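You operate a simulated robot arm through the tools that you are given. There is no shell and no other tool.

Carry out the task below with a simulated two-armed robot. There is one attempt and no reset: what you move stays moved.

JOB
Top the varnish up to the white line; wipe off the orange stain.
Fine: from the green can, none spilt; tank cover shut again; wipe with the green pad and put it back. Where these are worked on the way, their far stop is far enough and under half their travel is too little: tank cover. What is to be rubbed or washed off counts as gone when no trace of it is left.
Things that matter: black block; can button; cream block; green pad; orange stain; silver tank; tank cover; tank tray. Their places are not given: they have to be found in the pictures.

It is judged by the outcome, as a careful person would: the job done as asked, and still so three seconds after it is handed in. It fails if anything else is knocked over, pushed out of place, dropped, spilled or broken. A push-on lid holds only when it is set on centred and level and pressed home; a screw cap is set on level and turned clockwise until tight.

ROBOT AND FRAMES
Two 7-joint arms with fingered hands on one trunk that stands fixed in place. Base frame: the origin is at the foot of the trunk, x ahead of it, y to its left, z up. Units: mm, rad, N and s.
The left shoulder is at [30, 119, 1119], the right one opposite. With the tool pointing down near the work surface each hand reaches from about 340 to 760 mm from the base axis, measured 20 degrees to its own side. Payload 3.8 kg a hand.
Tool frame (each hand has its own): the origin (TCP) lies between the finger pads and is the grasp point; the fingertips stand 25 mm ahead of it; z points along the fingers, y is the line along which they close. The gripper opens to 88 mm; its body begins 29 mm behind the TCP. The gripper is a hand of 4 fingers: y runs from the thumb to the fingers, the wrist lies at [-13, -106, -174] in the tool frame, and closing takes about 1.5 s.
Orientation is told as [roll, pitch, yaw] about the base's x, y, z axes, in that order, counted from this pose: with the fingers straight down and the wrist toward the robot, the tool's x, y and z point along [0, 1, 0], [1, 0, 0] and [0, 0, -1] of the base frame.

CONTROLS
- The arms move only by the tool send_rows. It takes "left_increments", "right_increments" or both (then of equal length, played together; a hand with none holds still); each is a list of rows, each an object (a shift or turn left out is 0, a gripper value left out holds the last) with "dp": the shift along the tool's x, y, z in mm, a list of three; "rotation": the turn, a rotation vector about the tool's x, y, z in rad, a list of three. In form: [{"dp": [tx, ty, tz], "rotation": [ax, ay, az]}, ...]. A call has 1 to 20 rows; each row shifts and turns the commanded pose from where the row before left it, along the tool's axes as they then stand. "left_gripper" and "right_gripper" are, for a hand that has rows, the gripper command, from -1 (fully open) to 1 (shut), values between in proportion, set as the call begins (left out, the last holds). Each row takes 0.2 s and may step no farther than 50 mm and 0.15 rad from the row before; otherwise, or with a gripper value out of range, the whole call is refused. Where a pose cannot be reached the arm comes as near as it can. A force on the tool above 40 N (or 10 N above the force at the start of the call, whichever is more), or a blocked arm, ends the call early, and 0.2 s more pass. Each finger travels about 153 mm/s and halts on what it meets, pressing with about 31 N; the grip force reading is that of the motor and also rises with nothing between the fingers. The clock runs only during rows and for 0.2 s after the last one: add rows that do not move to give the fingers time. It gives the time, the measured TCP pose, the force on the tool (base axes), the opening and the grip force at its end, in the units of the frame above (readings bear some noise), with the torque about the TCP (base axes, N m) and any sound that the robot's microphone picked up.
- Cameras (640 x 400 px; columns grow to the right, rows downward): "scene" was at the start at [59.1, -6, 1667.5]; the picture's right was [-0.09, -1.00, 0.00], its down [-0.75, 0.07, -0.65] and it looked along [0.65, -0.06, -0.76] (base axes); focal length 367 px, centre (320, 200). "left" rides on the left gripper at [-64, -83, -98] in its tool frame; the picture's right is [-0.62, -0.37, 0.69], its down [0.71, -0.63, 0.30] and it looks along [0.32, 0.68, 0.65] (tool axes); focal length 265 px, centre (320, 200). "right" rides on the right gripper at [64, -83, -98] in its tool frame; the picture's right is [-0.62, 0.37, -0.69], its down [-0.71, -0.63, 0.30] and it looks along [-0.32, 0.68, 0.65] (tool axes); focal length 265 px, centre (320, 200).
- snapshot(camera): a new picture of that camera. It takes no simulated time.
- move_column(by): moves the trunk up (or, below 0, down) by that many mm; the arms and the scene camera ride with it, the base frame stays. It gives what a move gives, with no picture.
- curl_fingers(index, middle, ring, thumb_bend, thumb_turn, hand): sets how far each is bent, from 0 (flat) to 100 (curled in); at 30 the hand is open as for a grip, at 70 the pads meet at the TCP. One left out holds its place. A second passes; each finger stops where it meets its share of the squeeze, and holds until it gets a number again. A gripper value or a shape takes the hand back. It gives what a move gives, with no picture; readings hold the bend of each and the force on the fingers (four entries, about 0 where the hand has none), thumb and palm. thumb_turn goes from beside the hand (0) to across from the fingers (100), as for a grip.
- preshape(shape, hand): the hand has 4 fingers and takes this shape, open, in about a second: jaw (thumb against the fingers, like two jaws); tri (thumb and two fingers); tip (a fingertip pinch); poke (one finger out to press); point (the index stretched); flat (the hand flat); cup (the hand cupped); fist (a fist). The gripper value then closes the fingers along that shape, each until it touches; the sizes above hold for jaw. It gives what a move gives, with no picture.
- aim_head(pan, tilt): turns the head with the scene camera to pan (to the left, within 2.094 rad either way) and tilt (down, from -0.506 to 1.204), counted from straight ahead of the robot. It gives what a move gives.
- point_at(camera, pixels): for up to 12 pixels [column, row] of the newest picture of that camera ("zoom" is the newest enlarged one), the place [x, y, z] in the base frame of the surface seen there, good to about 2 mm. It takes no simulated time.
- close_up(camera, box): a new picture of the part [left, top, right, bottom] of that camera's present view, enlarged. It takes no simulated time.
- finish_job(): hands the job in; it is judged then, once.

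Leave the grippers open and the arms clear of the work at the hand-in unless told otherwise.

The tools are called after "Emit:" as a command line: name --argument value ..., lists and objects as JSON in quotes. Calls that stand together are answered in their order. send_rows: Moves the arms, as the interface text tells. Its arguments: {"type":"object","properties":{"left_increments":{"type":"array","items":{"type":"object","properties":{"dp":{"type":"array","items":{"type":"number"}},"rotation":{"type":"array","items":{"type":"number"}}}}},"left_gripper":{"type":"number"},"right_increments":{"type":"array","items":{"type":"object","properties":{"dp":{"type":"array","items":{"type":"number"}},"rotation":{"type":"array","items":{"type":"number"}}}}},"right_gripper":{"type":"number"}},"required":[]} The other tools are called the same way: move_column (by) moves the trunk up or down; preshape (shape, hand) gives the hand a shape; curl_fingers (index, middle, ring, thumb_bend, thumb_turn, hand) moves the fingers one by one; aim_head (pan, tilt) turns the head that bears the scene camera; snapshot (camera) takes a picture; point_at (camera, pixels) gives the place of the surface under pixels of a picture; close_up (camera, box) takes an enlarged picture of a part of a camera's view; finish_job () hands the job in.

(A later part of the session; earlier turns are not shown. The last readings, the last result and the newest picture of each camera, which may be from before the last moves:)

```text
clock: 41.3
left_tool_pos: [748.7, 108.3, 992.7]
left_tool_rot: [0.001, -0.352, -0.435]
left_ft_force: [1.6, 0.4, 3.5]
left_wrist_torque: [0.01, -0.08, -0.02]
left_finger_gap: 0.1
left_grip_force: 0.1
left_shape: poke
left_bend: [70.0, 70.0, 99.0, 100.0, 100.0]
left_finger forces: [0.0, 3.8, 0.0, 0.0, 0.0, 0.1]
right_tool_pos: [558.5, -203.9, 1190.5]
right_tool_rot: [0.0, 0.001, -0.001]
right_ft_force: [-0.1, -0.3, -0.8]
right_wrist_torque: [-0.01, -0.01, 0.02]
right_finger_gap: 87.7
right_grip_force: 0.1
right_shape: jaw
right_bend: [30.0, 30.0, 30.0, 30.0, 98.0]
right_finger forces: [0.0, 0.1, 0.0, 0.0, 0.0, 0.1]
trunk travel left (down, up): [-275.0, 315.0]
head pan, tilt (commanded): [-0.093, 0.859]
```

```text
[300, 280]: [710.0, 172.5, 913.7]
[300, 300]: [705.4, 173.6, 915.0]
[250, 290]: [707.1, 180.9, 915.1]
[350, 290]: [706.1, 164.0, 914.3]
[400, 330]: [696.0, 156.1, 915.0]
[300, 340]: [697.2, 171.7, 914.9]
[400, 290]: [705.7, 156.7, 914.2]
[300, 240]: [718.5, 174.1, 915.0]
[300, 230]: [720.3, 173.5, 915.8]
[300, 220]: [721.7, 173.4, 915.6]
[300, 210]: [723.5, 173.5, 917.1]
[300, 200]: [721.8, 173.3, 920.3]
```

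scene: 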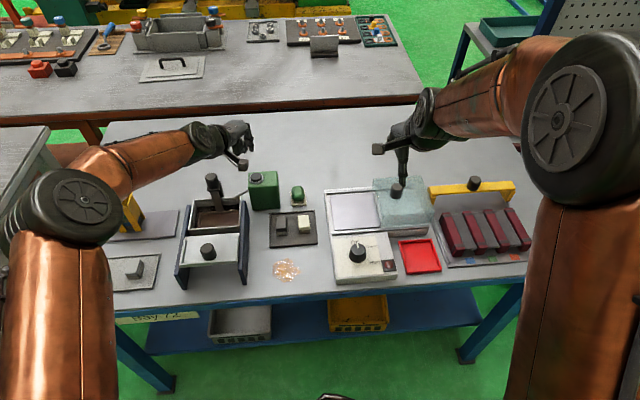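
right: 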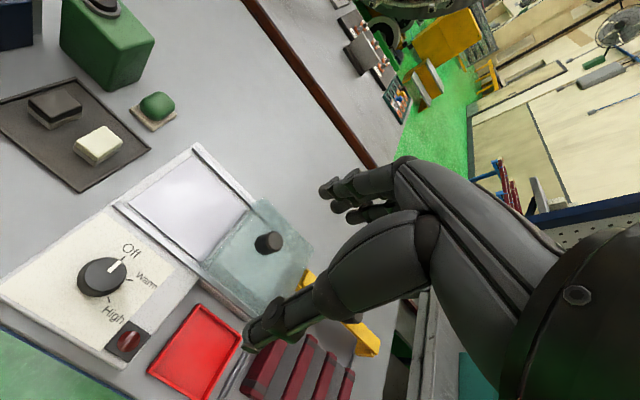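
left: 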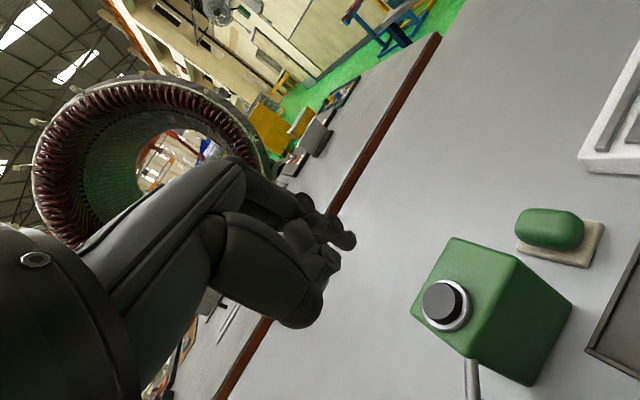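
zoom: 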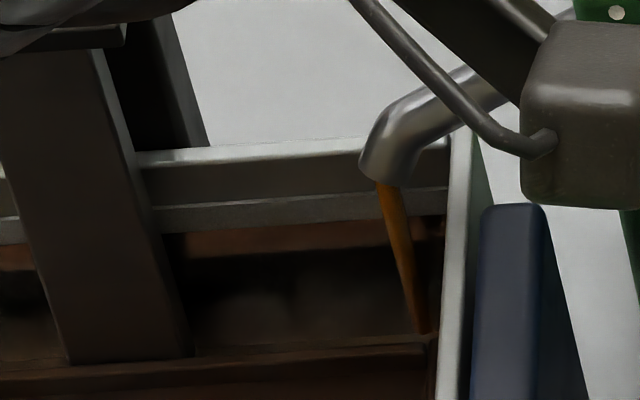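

The level is about 914.7 against a stripe of 914–920. I hold 0.6 s more and lift off in the same call, aiming for about 916.7.

Emit:
send_rows --left_increments '[{}, {}, {}, {"dp": [0, 3.4, -9.4]}, {"dp": [0, 3.4, -9.4]}]'

Emit:
close_up --camera "scene" --box '[222, 194, 242, 207]'

Emit:
point_at --camera "zoom" --pixels '[[300, 280], [300, 300], [250, 290], [350, 290], [400, 330], [300, 340], [400, 290], [300, 240], [300, 230], [300, 220], [300, 210], [300, 200]]'

```text
clock: 42.5
left_tool_pos: [748.6, 108.1, 1012.9]
left_tool_rot: [-0.001, -0.35, -0.434]
left_ft_force: [-0.9, 0.5, 0.0]
left_wrist_torque: [0.01, 0.01, -0.04]
left_finger_gap: 0.2
left_grip_force: 0.1
left_shape: poke
left_bend: [70.0, 70.0, 99.0, 100.0, 100.0]
left_finger forces: [0.0, 0.0, 0.0, 0.0, 0.1, 0.0]
right_tool_pos: [558.1, -202.4, 1191.3]
right_tool_rot: [0.0, 0.001, 0.0]
right_ft_force: [0.5, -0.3, 0.4]
right_wrist_torque: [0.03, 0.0, -0.02]
right_finger_gap: 87.5
right_grip_force: 0.1
right_shape: jaw
right_bend: [30.0, 30.0, 30.0, 30.0, 98.0]
right_finger forces: [0.1, 0.0, 0.0, 0.0, 0.0, 0.0]
trunk travel left (down, up): [-275.0, 315.0]
head pan, tilt (commanded): [-0.093, 0.859]
```

```text
16.00 times, centred on (232, 200) of scene
```

zoom: 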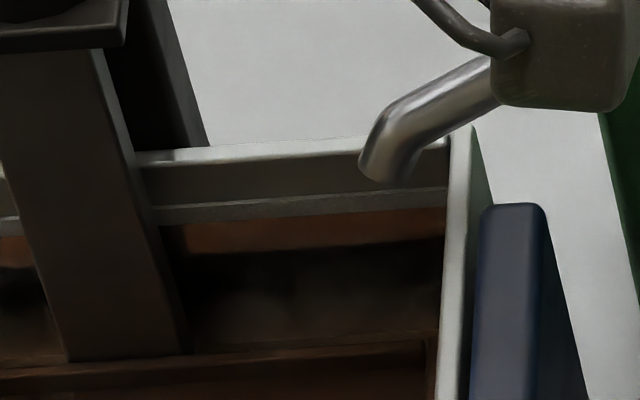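

```text
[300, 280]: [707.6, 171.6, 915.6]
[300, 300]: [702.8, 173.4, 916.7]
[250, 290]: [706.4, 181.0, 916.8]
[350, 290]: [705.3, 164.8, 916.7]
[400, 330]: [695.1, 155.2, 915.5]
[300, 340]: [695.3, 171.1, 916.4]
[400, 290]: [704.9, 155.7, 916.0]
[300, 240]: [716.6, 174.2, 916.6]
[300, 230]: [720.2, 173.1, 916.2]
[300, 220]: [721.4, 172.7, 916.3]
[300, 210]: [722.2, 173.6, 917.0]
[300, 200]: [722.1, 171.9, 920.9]
```

The stream has stopped and the level is about 916.4, right in the middle of the white stripe. Now I retract the hand: up first, then back toward the robot, keeping it above the post.

Emit:
send_rows --left_increments '[{"dp": [0, 10.3, -28]}, {"dp": [0, 10.3, -28]}, {"dp": [0, 10.3, -28]}, {"dp": [-1.6, -33.3, -12.2]}, {"dp": [-1.6, -33.3, -12.2]}, {"dp": [-1.6, -33.3, -12.2]}, {"dp": [-1.6, -33.3, -12.2]}, {"dp": [-1.6, -33.3, -12.2]}, {"dp": [-1.6, -33.3, -12.2]}, {"dp": [-1.6, -33.3, -12.2]}, {}]'

Emit:
snapshot --camera "scene"

```text
clock: 44.9
left_tool_pos: [521.9, 202.5, 1102.0]
left_tool_rot: [0.001, -0.351, -0.434]
left_ft_force: [0.9, 0.2, 0.5]
left_wrist_torque: [-0.04, -0.01, -0.01]
left_finger_gap: 0.2
left_grip_force: 0.1
left_shape: poke
left_bend: [70.0, 70.0, 99.0, 100.0, 100.0]
left_finger forces: [0.0, 0.0, 0.1, 0.0, 0.0, 0.1]
right_tool_pos: [559.4, -202.2, 1191.7]
right_tool_rot: [-0.001, -0.001, 0.0]
right_ft_force: [0.6, -0.2, 0.6]
right_wrist_torque: [-0.01, 0.0, 0.01]
right_finger_gap: 87.7
right_grip_force: 0.1
right_shape: jaw
right_bend: [30.0, 30.0, 30.0, 30.0, 98.0]
right_finger forces: [0.0, 0.0, 0.0, 0.0, 0.1, 0.0]
trunk travel left (down, up): [-275.0, 315.0]
head pan, tilt (commanded): [-0.093, 0.859]
```

```text
taken
```

scene: 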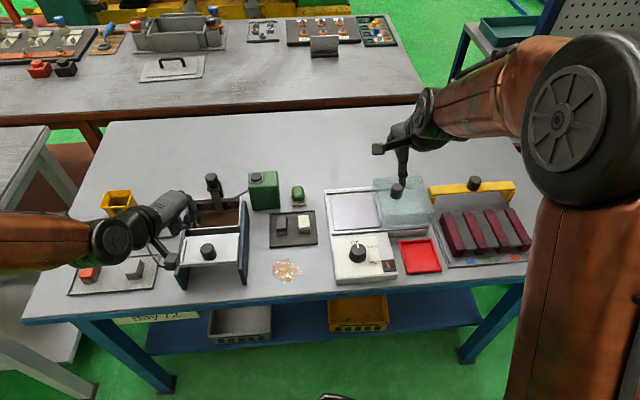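

Clear. I untilt the hand, take the jaw shape again, and measure the knob.

Emit:
send_rows --left_increments '[{"rotation": [0.117, 0, 0]}, {"rotation": [0.117, 0, 0]}, {"rotation": [0.117, 0, 0]}, {}]'

Emit:
preshape --shape "jaw" --hand "left"

Emit:
snapshot --camera "left"

Emit:
close_up --camera "scene" --box '[170, 165, 270, 300]'

```text
clock: 45.9
left_tool_pos: [519.0, 202.9, 1103.3]
left_tool_rot: [0.001, 0.002, -0.434]
left_ft_force: [0.0, -0.4, -0.3]
left_wrist_torque: [0.01, -0.02, 0.01]
left_finger_gap: 0.0
left_grip_force: 0.1
left_shape: poke
left_bend: [70.0, 70.0, 99.0, 100.0, 100.0]
left_finger forces: [0.0, 0.1, 0.0, 0.0, 0.0, 0.1]
right_tool_pos: [559.0, -202.8, 1191.5]
right_tool_rot: [0.0, 0.0, 0.001]
right_ft_force: [0.1, 0.4, 0.3]
right_wrist_torque: [0.01, 0.0, -0.02]
right_finger_gap: 87.6
right_grip_force: 0.1
right_shape: jaw
right_bend: [30.0, 30.0, 30.0, 30.0, 98.0]
right_finger forces: [0.0, 0.0, 0.1, 0.0, 0.0, 0.0]
trunk travel left (down, up): [-275.0, 315.0]
head pan, tilt (commanded): [-0.093, 0.859]
```

```text
clock: 46.8
left_tool_pos: [519.1, 203.7, 1103.7]
left_tool_rot: [-0.002, 0.0, -0.434]
left_ft_force: [0.3, -0.4, -0.4]
left_wrist_torque: [0.01, -0.03, 0.01]
left_finger_gap: 87.8
left_grip_force: 0.1
left_shape: jaw
left_bend: [30.0, 30.0, 30.0, 30.0, 98.0]
left_finger forces: [0.1, 0.0, 0.0, 0.0, 0.0, 0.1]
right_tool_pos: [558.8, -202.2, 1191.5]
right_tool_rot: [0.0, 0.001, 0.001]
right_ft_force: [1.0, 0.5, 0.6]
right_wrist_torque: [0.01, 0.0, -0.01]
right_finger_gap: 87.7
right_grip_force: 0.1
right_shape: jaw
right_bend: [30.0, 30.0, 30.0, 30.0, 98.0]
right_finger forces: [0.0, 0.0, 0.1, 0.0, 0.0, 0.1]
trunk travel left (down, up): [-275.0, 315.0]
head pan, tilt (commanded): [-0.093, 0.859]
```

```text
taken
```

left: 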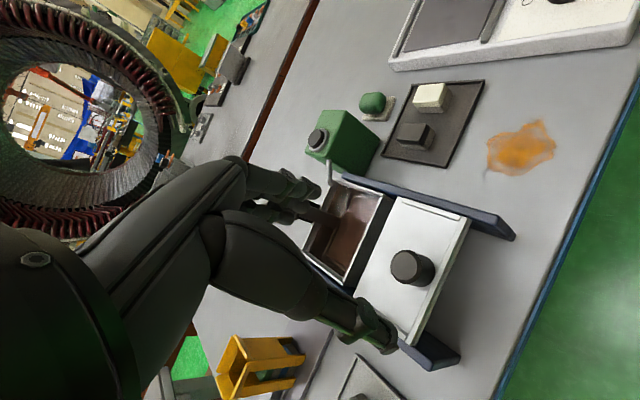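

```text
2.96 times, centred on (220, 232) of scene
```

zoom: 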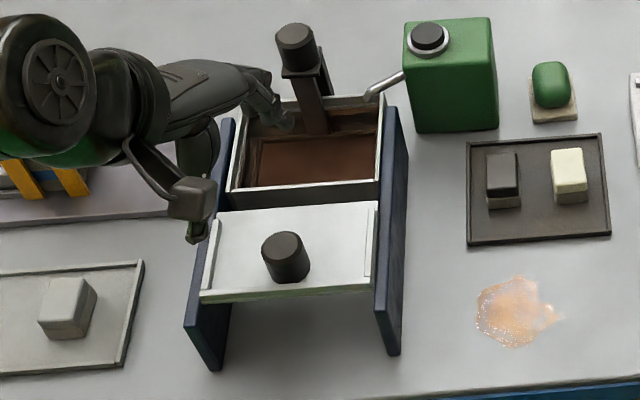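

Emit:
point_at --camera "zoom" --pixels '[[282, 246], [265, 246], [300, 246], [282, 234], [282, 258], [250, 215], [215, 290], [372, 205], [360, 280], [290, 290], [240, 190], [380, 180]]'

```text
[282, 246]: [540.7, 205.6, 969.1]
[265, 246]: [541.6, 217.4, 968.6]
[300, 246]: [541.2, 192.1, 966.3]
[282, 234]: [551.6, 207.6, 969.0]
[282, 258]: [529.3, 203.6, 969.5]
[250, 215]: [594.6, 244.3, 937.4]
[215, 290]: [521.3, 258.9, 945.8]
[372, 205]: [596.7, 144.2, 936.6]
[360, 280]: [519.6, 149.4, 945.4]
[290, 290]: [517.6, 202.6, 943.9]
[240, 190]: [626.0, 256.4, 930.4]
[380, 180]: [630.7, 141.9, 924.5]
```

The knob is now at about (541,205), after 105 mm of travel. I position the half-open jaw over it and descend.

Emit:
send_rows --left_gripper -0.3 --left_increments '[{"dp": [4.5, 8.7, 10]}, {"dp": [4.5, 8.8, 20]}, {"dp": [0, 0, 20]}, {"dp": [0, 0, 20]}, {"dp": [0, 0, 20]}, {"dp": [0, 0, 20]}, {"dp": [0, 0, 15]}, {"dp": [0, 0, 12]}, {}]'

Emit:
close_up --camera "scene" --box '[150, 165, 290, 285]'

Emit:
close_up --camera "left" --box '[230, 150, 470, 370]'

```text
clock: 48.8
left_tool_pos: [539.3, 203.1, 965.4]
left_tool_rot: [0.0, 0.0, -0.436]
left_ft_force: [0.2, -0.7, 0.6]
left_wrist_torque: [0.01, 0.01, 0.03]
left_finger_gap: 57.7
left_grip_force: 0.1
left_shape: jaw
left_bend: [28.0, 39.0, 35.0, 61.0, 100.0]
left_finger forces: [0.0, 0.0, 0.0, 0.0, 0.0, 0.1]
right_tool_pos: [557.7, -202.2, 1192.4]
right_tool_rot: [0.0, 0.0, 0.0]
right_ft_force: [0.7, 0.7, 0.1]
right_wrist_torque: [0.05, 0.0, 0.01]
right_finger_gap: 87.6
right_grip_force: 0.1
right_shape: jaw
right_bend: [30.0, 30.0, 30.0, 30.0, 98.0]
right_finger forces: [0.0, 0.0, 0.0, 0.0, 0.1, 0.1]
trunk travel left (down, up): [-275.0, 315.0]
head pan, tilt (commanded): [-0.093, 0.859]
```

```text
3.33 times, centred on (220, 225) of scene
```

zoom: 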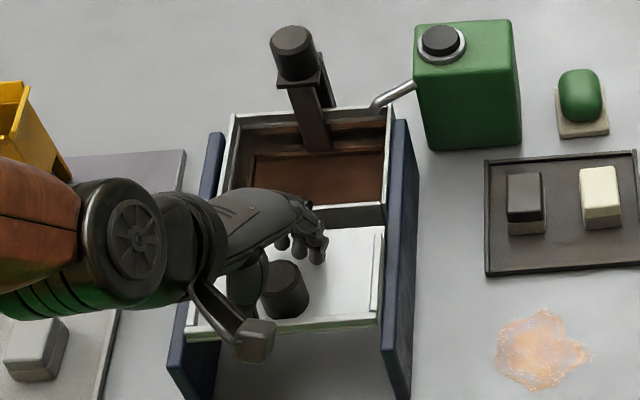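

```text
1.82 times, centred on (350, 260) of left
```

zoom: 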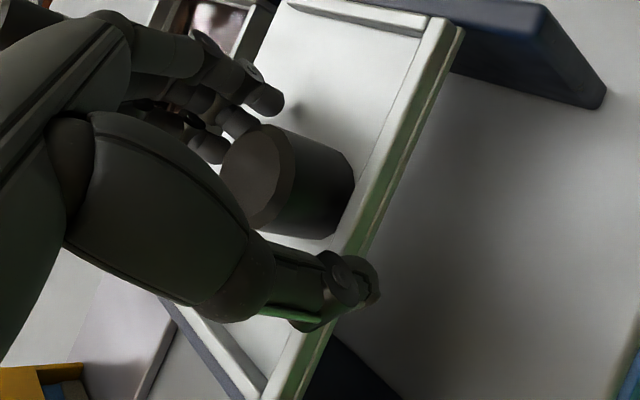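

The fingers straddle the knob freely. Closing on it.

Emit:
send_rows --left_gripper 1 --left_increments '[{}, {}, {}, {}, {}, {}, {}]'

```text
clock: 50.4
left_tool_pos: [539.2, 202.1, 965.9]
left_tool_rot: [0.0, -0.003, -0.434]
left_ft_force: [0.5, -1.0, 9.3]
left_wrist_torque: [0.23, 0.45, 0.1]
left_finger_gap: 30.7
left_grip_force: 30.6
left_shape: jaw
left_bend: [73.0, 56.0, 64.0, 72.0, 100.0]
left_finger forces: [16.2, 10.0, 0.1, 0.0, 30.8, 0.1]
right_tool_pos: [557.8, -203.2, 1192.2]
right_tool_rot: [0.0, 0.001, -0.001]
right_ft_force: [0.2, -0.8, 0.1]
right_wrist_torque: [-0.01, -0.02, -0.03]
right_finger_gap: 87.6
right_grip_force: 0.0
right_shape: jaw
right_bend: [30.0, 30.0, 30.0, 30.0, 98.0]
right_finger forces: [0.1, 0.0, 0.1, 0.0, 0.0, 0.1]
trunk travel left (down, up): [-275.0, 315.0]
head pan, tilt (commanded): [-0.093, 0.859]
```

Held. I push the cover away from the robot, 80 mm first.

Emit:
send_rows --left_increments '[{"dp": [4.2, 9.1, 0]}, {"dp": [4.2, 9.1, 0]}, {"dp": [4.2, 9.1, 0]}, {"dp": [4.2, 9.1, 0]}, {"dp": [4.2, 9.1, 0]}, {"dp": [4.2, 9.1, 0]}, {"dp": [4.2, 9.1, 0]}, {"dp": [4.2, 9.1, 0]}]'

Emit:
close_up --camera "scene" --box '[150, 150, 290, 270]'

```text
clock: 52.2
left_tool_pos: [618.2, 202.9, 966.4]
left_tool_rot: [0.0, -0.001, -0.434]
left_ft_force: [-0.7, -1.0, 13.0]
left_wrist_torque: [0.28, 0.55, 0.1]
left_finger_gap: 30.4
left_grip_force: 31.0
left_shape: jaw
left_bend: [74.0, 56.0, 64.0, 72.0, 100.0]
left_finger forces: [16.0, 10.2, 0.0, 0.0, 35.0, 0.0]
right_tool_pos: [557.5, -203.1, 1191.4]
right_tool_rot: [-0.001, 0.001, 0.001]
right_ft_force: [-0.1, 0.2, 0.1]
right_wrist_torque: [-0.01, -0.03, -0.01]
right_finger_gap: 87.6
right_grip_force: 0.0
right_shape: jaw
right_bend: [30.0, 30.0, 30.0, 30.0, 98.0]
right_finger forces: [0.0, 0.0, 0.1, 0.1, 0.1, 0.0]
trunk travel left (down, up): [-275.0, 315.0]
head pan, tilt (commanded): [-0.093, 0.859]
```

```text
3.33 times, centred on (220, 210) of scene
```

zoom: 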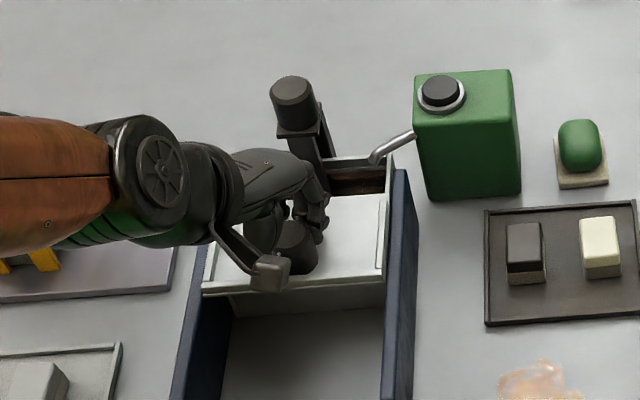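

Sliding freely. I go the last 25–30 mm slowly until the closed stop is felt.

Emit:
send_rows --left_increments '[{"dp": [2.1, 4.55, 0]}, {"dp": [2.1, 4.55, 0]}, {"dp": [2.1, 4.55, 0]}, {"dp": [2.1, 4.55, 0]}, {}]'

Emit:
close_up --camera "scene" --box '[180, 165, 270, 245]'

```text
clock: 53.4
left_tool_pos: [637.8, 202.5, 966.0]
left_tool_rot: [-0.001, -0.001, -0.434]
left_ft_force: [-0.5, -0.9, 8.7]
left_wrist_torque: [0.18, 0.47, 0.1]
left_finger_gap: 30.6
left_grip_force: 30.5
left_shape: jaw
left_bend: [74.0, 56.0, 64.0, 72.0, 100.0]
left_finger forces: [15.9, 9.9, 0.0, 0.1, 33.9, 0.0]
right_tool_pos: [557.5, -203.0, 1192.0]
right_tool_rot: [0.001, 0.0, -0.001]
right_ft_force: [0.6, -0.6, 0.0]
right_wrist_torque: [-0.01, -0.01, -0.02]
right_finger_gap: 87.6
right_grip_force: 0.0
right_shape: jaw
right_bend: [30.0, 30.0, 30.0, 30.0, 98.0]
right_finger forces: [0.0, 0.1, 0.0, 0.1, 0.0, 0.0]
trunk travel left (down, up): [-275.0, 315.0]
head pan, tilt (commanded): [-0.093, 0.859]
```

```text
5.00 times, centred on (225, 205) of scene
```

zoom: 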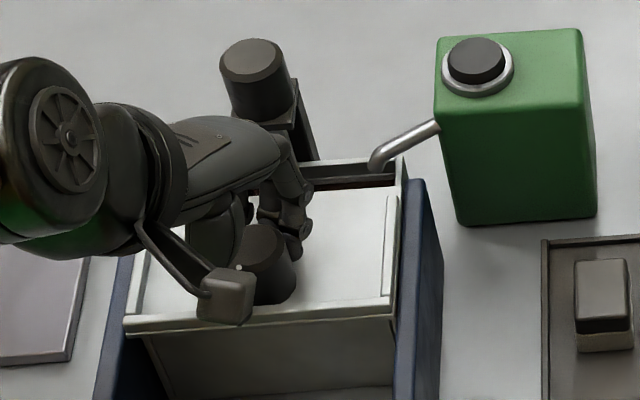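

Emit:
send_rows --left_increments '[{"dp": [1.27, 2.72, 0]}, {"dp": [1.27, 2.72, 0]}, {"dp": [1.27, 2.72, 0]}, {}]'

Emit:
close_up --camera "scene" --box '[180, 165, 270, 245]'

Emit:
point_at --camera "zoom" --pixels '[[150, 322], [350, 308], [320, 310], [340, 188], [360, 186], [270, 240], [130, 320]]'

```text
clock: 54.4
left_tool_pos: [644.6, 202.3, 965.9]
left_tool_rot: [0.0, 0.002, -0.436]
left_ft_force: [-7.3, -2.3, 7.0]
left_wrist_torque: [0.12, 0.61, 0.04]
left_finger_gap: 29.7
left_grip_force: 31.1
left_shape: jaw
left_bend: [74.0, 57.0, 64.0, 72.0, 100.0]
left_finger forces: [15.7, 7.9, 0.1, 0.0, 36.8, 0.1]
right_tool_pos: [556.4, -203.0, 1192.1]
right_tool_rot: [-0.001, -0.002, 0.001]
right_ft_force: [-1.0, -0.8, -0.1]
right_wrist_torque: [0.04, 0.02, 0.02]
right_finger_gap: 87.7
right_grip_force: 0.1
right_shape: jaw
right_bend: [30.0, 30.0, 30.0, 30.0, 98.0]
right_finger forces: [0.1, 0.0, 0.1, 0.0, 0.0, 0.0]
trunk travel left (down, up): [-275.0, 315.0]
head pan, tilt (commanded): [-0.093, 0.859]
```

```text
5.00 times, centred on (225, 205) of scene
```

zoom: 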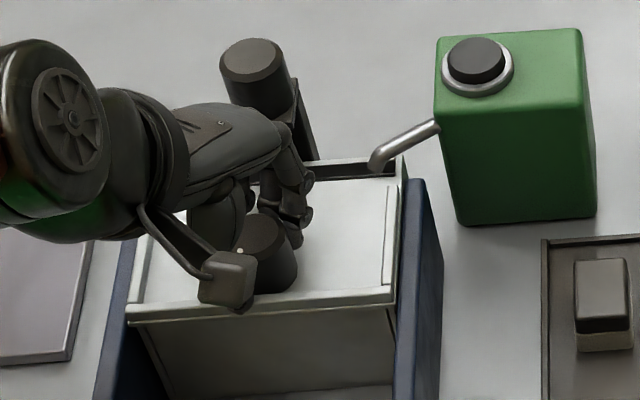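

```text
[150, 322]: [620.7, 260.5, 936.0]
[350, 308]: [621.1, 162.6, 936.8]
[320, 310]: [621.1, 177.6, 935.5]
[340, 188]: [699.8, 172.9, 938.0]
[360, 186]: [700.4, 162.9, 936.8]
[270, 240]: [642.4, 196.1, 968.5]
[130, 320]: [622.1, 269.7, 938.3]
```

There is now -7 N along x and the front edge is at 621, as at the start. I press a few more mm to make sure it's home at the stop.

Emit:
send_rows --left_increments '[{"dp": [1.27, 2.72, 0]}, {"dp": [1.27, 2.72, 0]}, {}]'

Emit:
close_up --camera "scene" --box '[185, 165, 285, 245]'

```text
clock: 55.2
left_tool_pos: [649.7, 201.4, 967.6]
left_tool_rot: [-0.001, 0.003, -0.436]
left_ft_force: [-20.4, -3.7, 4.5]
left_wrist_torque: [0.17, 0.98, 0.02]
left_finger_gap: 29.5
left_grip_force: 30.6
left_shape: jaw
left_bend: [74.0, 61.0, 64.0, 70.0, 99.0]
left_finger forces: [14.0, 4.1, 0.0, 0.0, 40.0, 0.0]
right_tool_pos: [556.0, -203.5, 1192.1]
right_tool_rot: [-0.001, -0.003, 0.0]
right_ft_force: [-0.5, 0.4, -0.4]
right_wrist_torque: [-0.03, -0.03, -0.02]
right_finger_gap: 87.8
right_grip_force: 0.0
right_shape: jaw
right_bend: [30.0, 30.0, 30.0, 30.0, 98.0]
right_finger forces: [0.0, 0.0, 0.1, 0.0, 0.1, 0.0]
trunk travel left (down, up): [-275.0, 315.0]
head pan, tilt (commanded): [-0.093, 0.859]
```

```text
5.00 times, centred on (235, 205) of scene
```

zoom: 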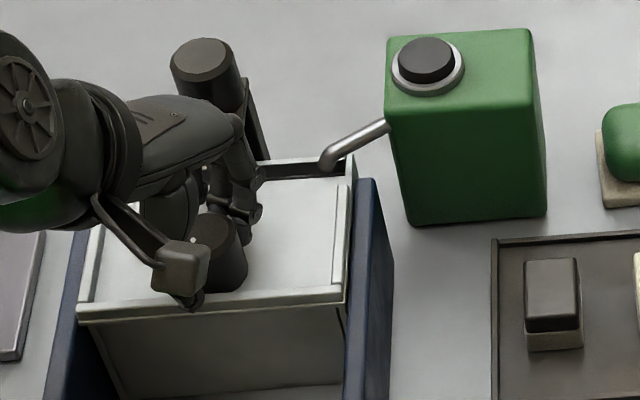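

The cover is home: 20 N against the stop and matching the starting picture. I relax 3 mm, open, and rise.

Emit:
send_rows --left_gripper -0.3 --left_increments '[{"dp": [-1.3, -2.7, 0]}, {"dp": [-1.3, -2.7, 0]}, {}, {}, {}, {}]'

Emit:
close_up --camera "left" --box '[230, 150, 470, 370]'

```text
clock: 56.6
left_tool_pos: [647.8, 202.8, 965.5]
left_tool_rot: [-0.001, -0.001, -0.434]
left_ft_force: [0.0, 0.6, -0.3]
left_wrist_torque: [0.04, 0.02, 0.01]
left_finger_gap: 57.2
left_grip_force: 0.1
left_shape: jaw
left_bend: [28.0, 39.0, 36.0, 62.0, 100.0]
left_finger forces: [0.1, 0.0, 0.1, 0.0, 0.3, 0.0]
right_tool_pos: [556.5, -202.2, 1191.4]
right_tool_rot: [-0.002, 0.0, 0.001]
right_ft_force: [0.6, -0.7, 0.6]
right_wrist_torque: [0.02, -0.01, -0.03]
right_finger_gap: 87.4
right_grip_force: 0.0
right_shape: jaw
right_bend: [30.0, 30.0, 30.0, 30.0, 98.0]
right_finger forces: [0.0, 0.0, 0.1, 0.0, 0.0, 0.0]
trunk travel left (down, up): [-275.0, 315.0]
head pan, tilt (commanded): [-0.093, 0.859]
```

```text
1.82 times, centred on (350, 260) of left
```

zoom: 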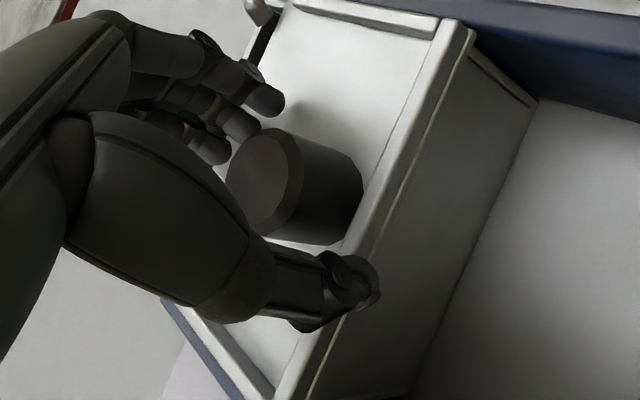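

Released. I shift back 5 mm, away from the post, and rise.

Emit:
send_rows --left_increments '[{"dp": [-2.1, -4.5, 0]}, {"dp": [0, 0, -15]}, {"dp": [0, 0, -20]}, {"dp": [0, 0, -30]}, {"dp": [0, 0, -40]}, {"dp": [0, -20, -30]}, {"dp": [0, -30, -20]}, {"dp": [0, -30, 0]}, {}]'

Emit:
snapshot --camera "scene"

Emit:
snapshot --camera "left"

```text
clock: 58.6
left_tool_pos: [568.9, 234.5, 1123.6]
left_tool_rot: [0.0, 0.003, -0.435]
left_ft_force: [-0.1, 0.0, -0.5]
left_wrist_torque: [0.0, -0.02, 0.0]
left_finger_gap: 57.1
left_grip_force: 0.1
left_shape: jaw
left_bend: [28.0, 39.0, 36.0, 62.0, 100.0]
left_finger forces: [0.1, 0.0, 0.0, 0.0, 0.0, 0.1]
right_tool_pos: [559.2, -201.7, 1191.5]
right_tool_rot: [0.0, 0.0, 0.0]
right_ft_force: [-1.0, 0.1, 0.3]
right_wrist_torque: [-0.01, -0.02, 0.0]
right_finger_gap: 87.8
right_grip_force: 0.0
right_shape: jaw
right_bend: [30.0, 30.0, 30.0, 30.0, 98.0]
right_finger forces: [0.0, 0.0, 0.1, 0.0, 0.0, 0.0]
trunk travel left (down, up): [-275.0, 315.0]
head pan, tilt (commanded): [-0.093, 0.859]
```

```text
taken
```

scene: 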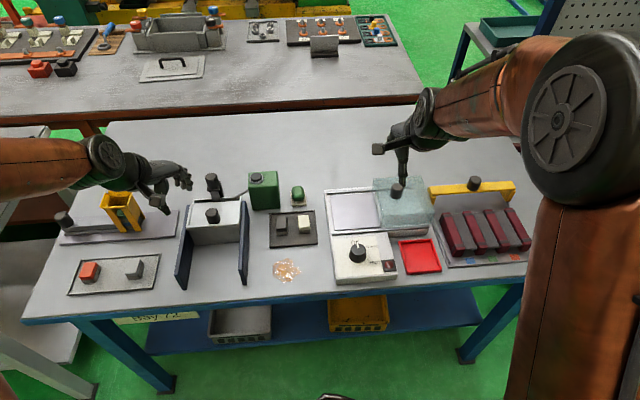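

```text
taken
```

left: 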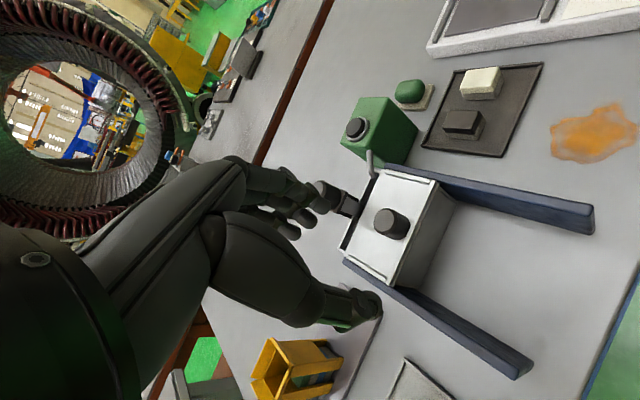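

The cover is shut. I verify its position, then measure the green pad and its tile from the left view.

Emit:
close_up --camera "scene" --box '[185, 165, 285, 245]'

Emit:
point_at --camera "zoom" --pixels '[[208, 235], [85, 312], [335, 298], [220, 190], [320, 185], [220, 183]]'

Emit:
close_up --camera "left" --box '[370, 50, 470, 130]'

Emit:
close_up --camera "scene" --box '[275, 170, 325, 215]'

```text
5.00 times, centred on (235, 205) of scene
```

zoom: 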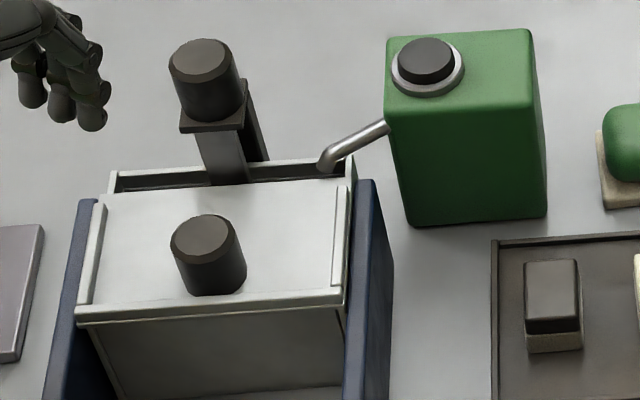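

```text
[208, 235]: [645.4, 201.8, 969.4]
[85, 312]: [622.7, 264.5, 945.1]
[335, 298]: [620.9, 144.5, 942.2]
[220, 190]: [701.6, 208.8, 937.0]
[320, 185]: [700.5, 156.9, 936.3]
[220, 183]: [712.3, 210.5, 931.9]
```

```text
5.00 times, centred on (420, 90) of left
```

zoom: 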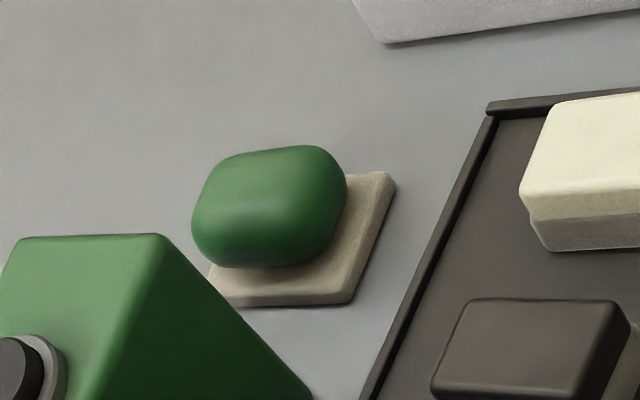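

```text
8.89 times, centred on (300, 192) of scene
```

zoom: 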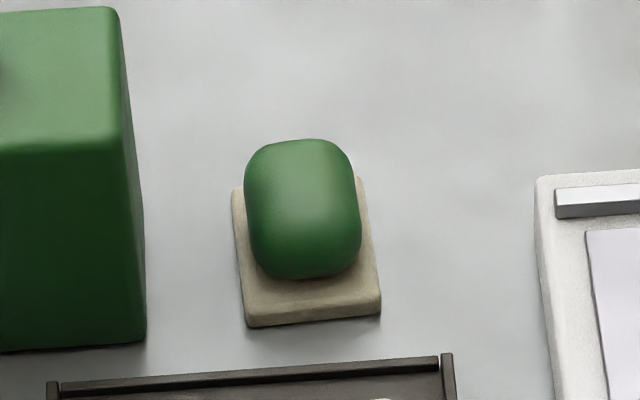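

The cover matches its starting picture exactly (front edge 621–623, knob at 645). Now the pad dimensions.

Emit:
point_at --camera "zoom" --pixels '[[305, 190], [305, 150], [305, 230], [255, 190], [350, 190], [305, 262], [305, 275], [240, 300], [240, 195], [375, 300], [365, 185], [310, 310]]'

Emit:
close_up --camera "right" --box '[60, 60, 220, 200]'

```text
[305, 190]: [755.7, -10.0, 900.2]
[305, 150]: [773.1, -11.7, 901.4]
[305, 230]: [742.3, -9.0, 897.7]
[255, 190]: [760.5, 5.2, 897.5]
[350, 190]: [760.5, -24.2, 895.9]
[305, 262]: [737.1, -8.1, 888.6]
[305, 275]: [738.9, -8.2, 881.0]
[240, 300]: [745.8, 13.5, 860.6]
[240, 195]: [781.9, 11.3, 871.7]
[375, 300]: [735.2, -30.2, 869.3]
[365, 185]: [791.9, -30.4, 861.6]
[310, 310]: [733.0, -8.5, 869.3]
```

```text
2.86 times, centred on (140, 130) of right
```

zoom: 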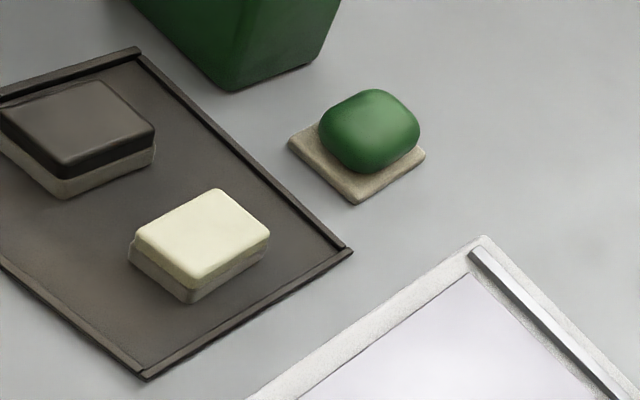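

The pad is about 41 mm (x) × 36 mm (y) × 29 mm, centred near (757,-9.5) with top z 901. It sits on a tile (x≈733–782, y≈-30–13, top z 872). I'll use the right hand, tilted about 10° forward for reach, and bring it above the pad at height first.

Emit:
send_rows --right_gripper -0.45 --right_increments '[{"rotation": [-0.0875, 0, 0]}, {"rotation": [-0.0875, 0, 0]}, {"dp": [27.6, 24.5, 17.7]}, {"dp": [27.6, 24.5, 17.7]}, {"dp": [27.6, 24.5, 17.7]}, {"dp": [27.6, 24.5, 17.7]}, {"dp": [27.6, 24.5, 17.7]}, {"dp": [27.6, 24.5, 17.7]}, {"dp": [27.6, 24.5, 17.7]}, {}]'

Emit:
snapshot --camera "scene"

Emit:
snapshot --camera "right"

```text
clock: 60.8
left_tool_pos: [569.2, 234.8, 1123.5]
left_tool_rot: [0.0, -0.001, -0.436]
left_ft_force: [-0.4, 0.9, 0.0]
left_wrist_torque: [0.0, 0.01, 0.01]
left_finger_gap: 57.0
left_grip_force: 0.1
left_shape: jaw
left_bend: [28.0, 39.0, 36.0, 62.0, 100.0]
left_finger forces: [0.0, 0.0, 0.1, 0.0, 0.0, 0.0]
right_tool_pos: [748.1, -10.3, 1099.8]
right_tool_rot: [0.0, -0.175, -0.001]
right_ft_force: [-0.2, 0.1, -0.3]
right_wrist_torque: [0.0, -0.01, 0.02]
right_finger_gap: 64.1
right_grip_force: 0.0
right_shape: jaw
right_bend: [27.0, 36.0, 33.0, 56.0, 99.0]
right_finger forces: [0.0, 0.0, 0.0, 0.0, 0.0, 0.0]
trunk travel left (down, up): [-275.0, 315.0]
head pan, tilt (commanded): [-0.093, 0.859]
```

```text
taken
```

scene: 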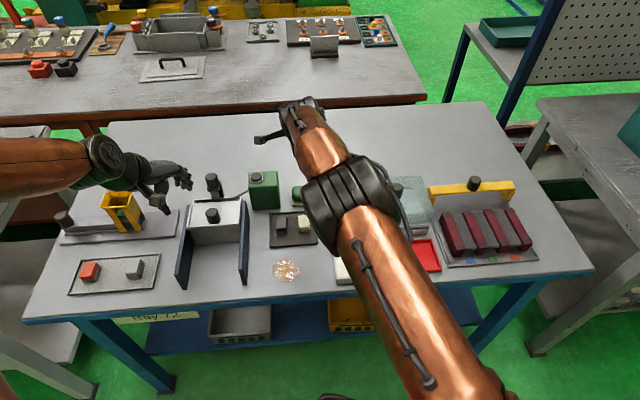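

```text
taken
```

right: 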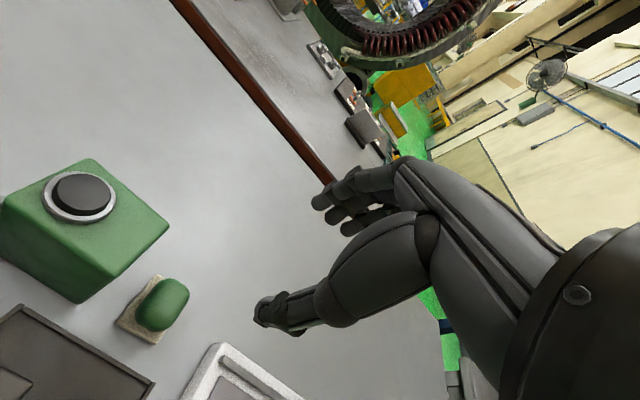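

It arrived above the pad. I descend to TCP z≈960 and check with the right camera.

Emit:
send_rows --right_increments '[{"dp": [0.3, -3.9, 34.9]}, {"dp": [0.3, -3.9, 34.9]}, {"dp": [0.3, -3.9, 34.9]}, {"dp": [0.3, -3.9, 34.9]}, {}]'

Emit:
snapshot --camera "scene"

Emit:
snapshot --camera "right"

Emit:
snapshot --camera "left"

```text
clock: 62.0
left_tool_pos: [569.1, 235.0, 1123.2]
left_tool_rot: [-0.001, -0.001, -0.436]
left_ft_force: [0.5, 0.1, 0.0]
left_wrist_torque: [0.01, 0.01, 0.0]
left_finger_gap: 57.1
left_grip_force: 0.0
left_shape: jaw
left_bend: [28.0, 39.0, 36.0, 62.0, 100.0]
left_finger forces: [0.0, 0.0, 0.0, 0.0, 0.0, 0.1]
right_tool_pos: [752.6, -8.0, 970.9]
right_tool_rot: [0.002, -0.174, 0.0]
right_ft_force: [0.6, -0.2, -0.6]
right_wrist_torque: [-0.01, -0.01, -0.01]
right_finger_gap: 64.0
right_grip_force: 0.0
right_shape: jaw
right_bend: [27.0, 36.0, 33.0, 56.0, 99.0]
right_finger forces: [0.0, 0.1, 0.1, 0.0, 0.0, 0.0]
right hand out of reach, approached as far as the arm can: row 4
trunk travel left (down, up): [-275.0, 315.0]
head pan, tilt (commanded): [-0.093, 0.859]
```

```text
taken
```

scene: 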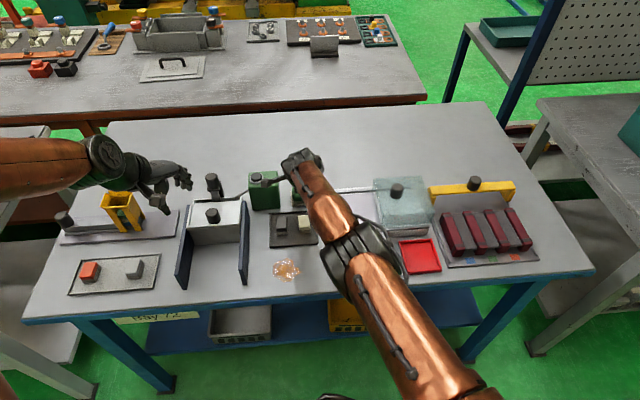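

```text
taken
```

right: 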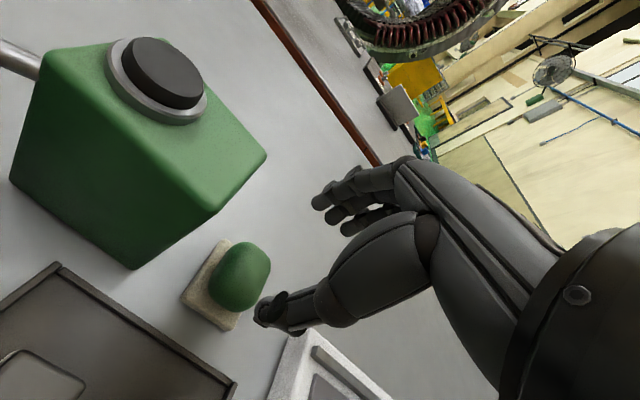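

```text
taken
```

left: 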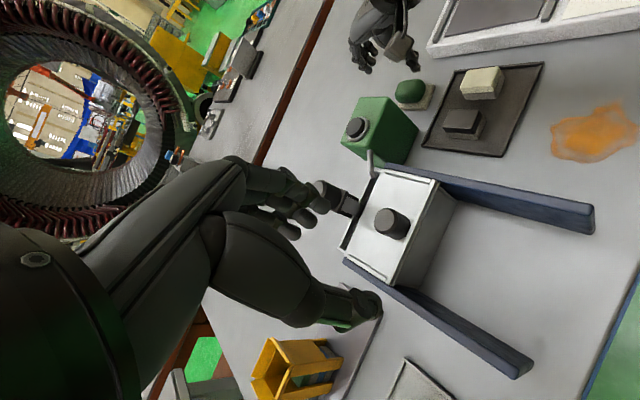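

The arm stops short (x 752.6, z 971). I measure the right arm's elbow and wrist in the scene picture to understand the limit.

Emit:
point_at --camera "scene" --pixels '[[355, 250], [340, 260], [365, 240], [330, 210], [310, 180], [303, 162], [375, 300], [410, 360], [450, 395], [300, 180]]'

```text
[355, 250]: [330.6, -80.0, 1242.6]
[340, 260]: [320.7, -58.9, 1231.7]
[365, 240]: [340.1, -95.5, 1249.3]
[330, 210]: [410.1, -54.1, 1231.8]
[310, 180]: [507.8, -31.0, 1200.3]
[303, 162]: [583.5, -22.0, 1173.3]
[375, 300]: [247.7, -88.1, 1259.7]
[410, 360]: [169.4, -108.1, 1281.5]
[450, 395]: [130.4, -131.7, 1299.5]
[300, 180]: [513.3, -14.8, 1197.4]
```

The arm is simply at full stretch: the true shoulder sits near z 1275, well above the work. Lowering the trunk about 180 mm brings the shoulder level with the wrist and restores reach. First I raise the right hand and park the left hand back and high so both stay clear.

Emit:
send_rows --right_increments '[{"dp": [-3.3, -6.5, -40]}, {"dp": [-3.3, -6.5, -40]}, {"dp": [-3.3, -6.5, -40]}, {"dp": [-3.3, -6.5, -40]}, {"dp": [-3.3, -6.5, -40]}, {"dp": [-3.3, -6.5, -40]}, {}]' --left_increments '[{"dp": [4.3, -28.5, -24]}, {"dp": [4.3, -28.5, -24]}, {"dp": [4.3, -28.5, -24]}, {"dp": [4.3, -28.5, -24]}, {"dp": [4.3, -28.5, -24]}, {}, {}]'

Emit:
snapshot --camera "scene"

```text
clock: 63.6
left_tool_pos: [449.8, 315.0, 1242.3]
left_tool_rot: [-0.001, -0.001, -0.434]
left_ft_force: [0.2, -0.7, -0.1]
left_wrist_torque: [0.0, 0.03, 0.02]
left_finger_gap: 57.3
left_grip_force: 0.0
left_shape: jaw
left_bend: [28.0, 39.0, 35.0, 62.0, 100.0]
left_finger forces: [0.0, 0.0, 0.0, 0.0, 0.1, 0.0]
right_tool_pos: [674.2, -27.6, 1200.5]
right_tool_rot: [-0.001, -0.175, 0.0]
right_ft_force: [-1.0, -0.6, -0.6]
right_wrist_torque: [-0.01, 0.02, 0.01]
right_finger_gap: 63.7
right_grip_force: 0.1
right_shape: jaw
right_bend: [27.0, 36.0, 33.0, 56.0, 99.0]
right_finger forces: [0.1, 0.1, 0.0, 0.0, 0.0, 0.0]
trunk travel left (down, up): [-275.0, 315.0]
head pan, tilt (commanded): [-0.093, 0.859]
```

```text
taken
```

scene: 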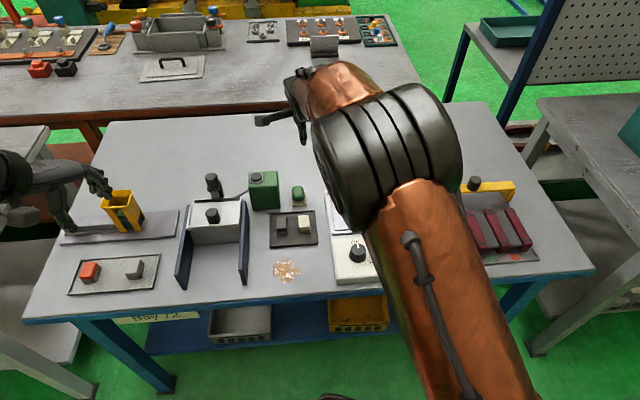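

Both hands are high. Lowering the trunk by 180 mm now.

Emit:
move_column --by -180

Emit:
snapshot --camera "scene"

Emit:
snapshot --camera "right"

```text
clock: 65.6
left_tool_pos: [450.6, 315.8, 1061.9]
left_tool_rot: [-0.002, 0.0, -0.434]
left_ft_force: [-0.3, -0.2, 0.1]
left_wrist_torque: [0.03, 0.0, -0.01]
left_finger_gap: 57.1
left_grip_force: 0.1
left_shape: jaw
left_bend: [28.0, 39.0, 35.0, 62.0, 100.0]
left_finger forces: [0.1, 0.1, 0.0, 0.0, 0.1, 0.1]
right_tool_pos: [673.3, -27.0, 1020.2]
right_tool_rot: [0.0, -0.175, 0.001]
right_ft_force: [0.1, -0.7, 0.1]
right_wrist_torque: [-0.04, -0.03, -0.02]
right_finger_gap: 64.1
right_grip_force: 0.1
right_shape: jaw
right_bend: [27.0, 36.0, 33.0, 56.0, 99.0]
right_finger forces: [0.0, 0.1, 0.0, 0.1, 0.1, 0.0]
trunk travel left (down, up): [-95.0, 495.0]
head pan, tilt (commanded): [-0.093, 0.859]
```

```text
taken
```

scene: 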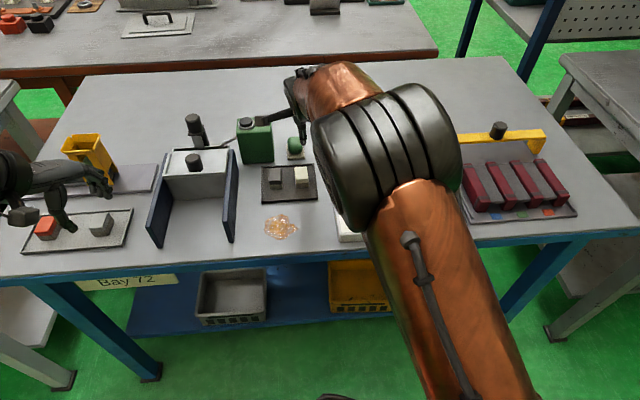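

```text
taken
```

right: 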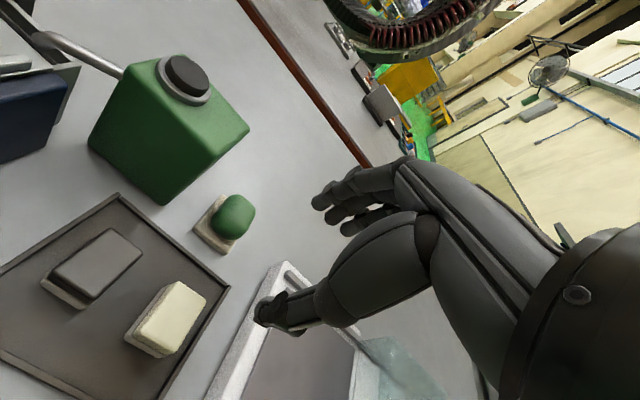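

The scene camera now looks from lower. I re-measure the pad from the right camera, which has a clear view of it.

Emit:
close_up --camera "right" --box '[180, 180, 280, 270]'

Emit:
point_at --camera "zoom" --pixels '[[340, 160], [300, 110], [400, 160], [340, 230], [260, 200], [380, 110], [100, 200], [210, 70], [240, 310], [270, 260], [300, 235], [250, 150]]'

```text
4.44 times, centred on (230, 225) of right
```

zoom: 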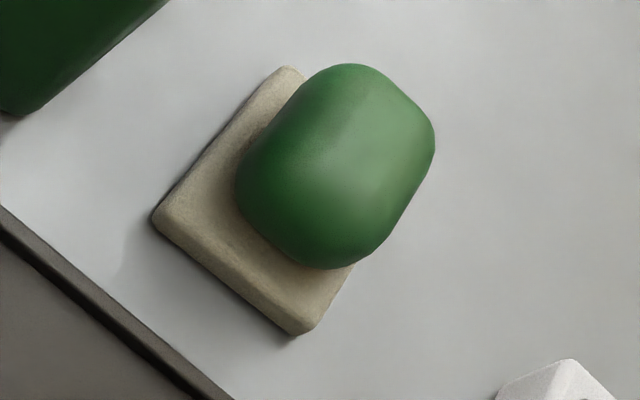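

```text
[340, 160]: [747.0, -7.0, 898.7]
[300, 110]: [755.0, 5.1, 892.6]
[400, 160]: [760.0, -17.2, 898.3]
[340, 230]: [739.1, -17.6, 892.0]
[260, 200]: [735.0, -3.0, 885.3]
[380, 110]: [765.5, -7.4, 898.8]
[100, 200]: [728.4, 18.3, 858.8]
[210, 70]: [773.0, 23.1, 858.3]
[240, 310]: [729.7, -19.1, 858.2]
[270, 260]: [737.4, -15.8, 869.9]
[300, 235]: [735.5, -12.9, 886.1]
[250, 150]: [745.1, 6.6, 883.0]
```

I move the open right hand to directly above the pad (TCP z≈950).

Emit:
send_rows --right_increments '[{"dp": [5.8, 23.1, 27.8]}, {"dp": [5.8, 23.1, 27.8]}, {"dp": [5.9, 23.1, 27.7]}, {}]'

Emit:
snapshot --camera "right"

Emit:
snapshot --camera "scene"

Emit:
snapshot --camera "left"

```text
clock: 66.6
left_tool_pos: [450.1, 315.9, 1062.4]
left_tool_rot: [0.0, -0.001, -0.434]
left_ft_force: [0.2, -0.2, -0.7]
left_wrist_torque: [0.02, 0.02, -0.03]
left_finger_gap: 57.0
left_grip_force: 0.0
left_shape: jaw
left_bend: [28.0, 39.0, 35.0, 62.0, 100.0]
left_finger forces: [0.1, 0.1, 0.0, 0.0, 0.0, 0.0]
right_tool_pos: [756.3, -10.5, 948.9]
right_tool_rot: [0.001, -0.175, 0.0]
right_ft_force: [-0.5, 0.4, -0.1]
right_wrist_torque: [0.01, -0.02, 0.02]
right_finger_gap: 64.0
right_grip_force: 0.1
right_shape: jaw
right_bend: [27.0, 36.0, 33.0, 56.0, 99.0]
right_finger forces: [0.0, 0.1, 0.0, 0.0, 0.1, 0.0]
trunk travel left (down, up): [-95.0, 495.0]
head pan, tilt (commanded): [-0.093, 0.859]
```

```text
taken
```

right: 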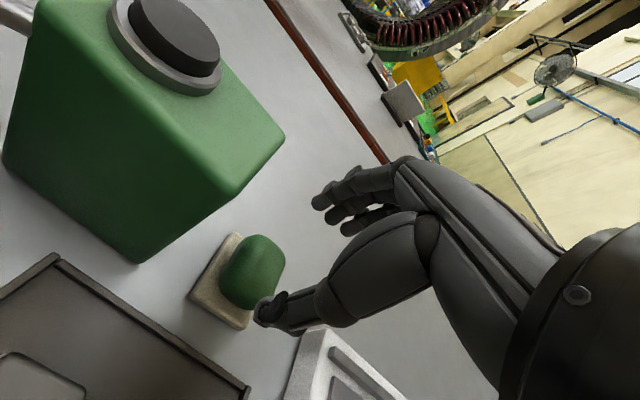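

```text
taken
```

scene: 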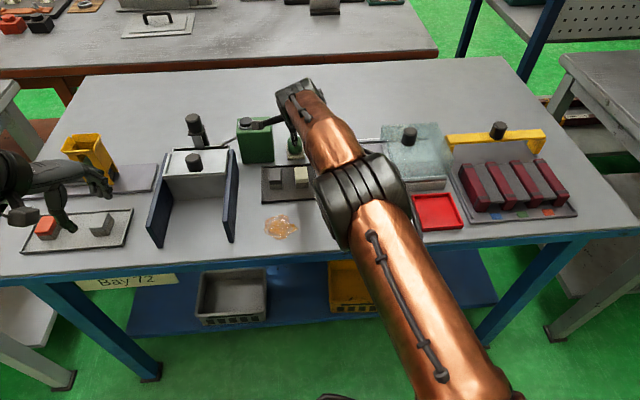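

```text
taken
```

left: 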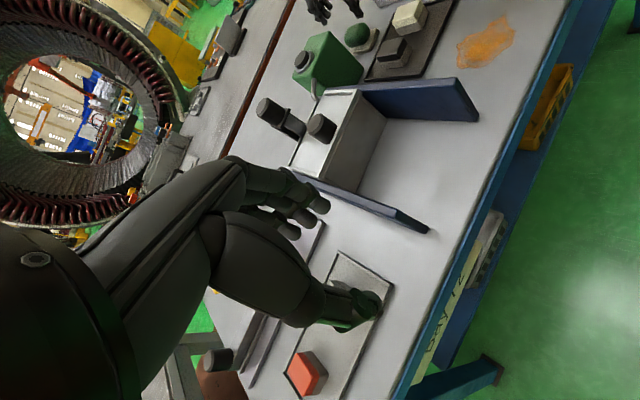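

The hand reached (756,-10,949). I check its alignment over the pad from the left camera and the right one.

Emit:
close_up --camera "left" --box '[280, 0, 440, 100]'

Emit:
close_up --camera "right" --box '[170, 150, 370, 350]'

Emit:
point_at --camera "zoom" --pixels '[[280, 325], [270, 310], [275, 345], [500, 80], [480, 130], [500, 170], [250, 280], [200, 240], [260, 220], [230, 180]]'

```text
4.00 times, centred on (360, 50) of left
```

zoom: 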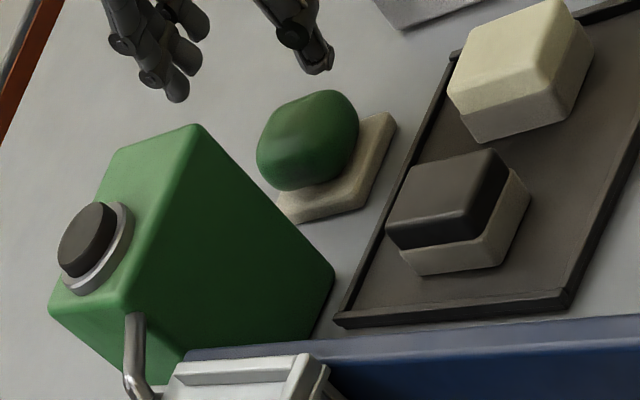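

```text
2.00 times, centred on (270, 250) of right
```

zoom: 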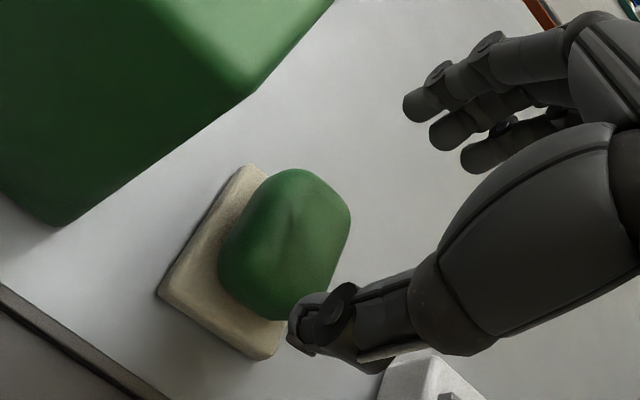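

```text
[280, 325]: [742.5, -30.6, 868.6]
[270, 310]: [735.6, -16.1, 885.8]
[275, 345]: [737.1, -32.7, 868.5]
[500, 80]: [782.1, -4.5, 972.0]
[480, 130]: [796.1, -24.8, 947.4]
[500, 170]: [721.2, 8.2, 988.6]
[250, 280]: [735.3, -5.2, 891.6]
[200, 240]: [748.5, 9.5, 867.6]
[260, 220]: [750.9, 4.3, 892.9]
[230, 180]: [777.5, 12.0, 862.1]
```

Emit:
point_at --camera "zoom" --pixels '[[415, 105], [442, 135], [472, 160], [300, 320], [300, 345], [340, 340], [430, 90], [320, 310]]'

```text
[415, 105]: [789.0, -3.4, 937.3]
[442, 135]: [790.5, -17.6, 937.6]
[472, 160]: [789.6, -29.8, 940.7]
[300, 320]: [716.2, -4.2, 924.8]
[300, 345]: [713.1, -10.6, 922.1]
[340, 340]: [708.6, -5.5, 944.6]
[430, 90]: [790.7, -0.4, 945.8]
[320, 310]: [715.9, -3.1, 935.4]
```

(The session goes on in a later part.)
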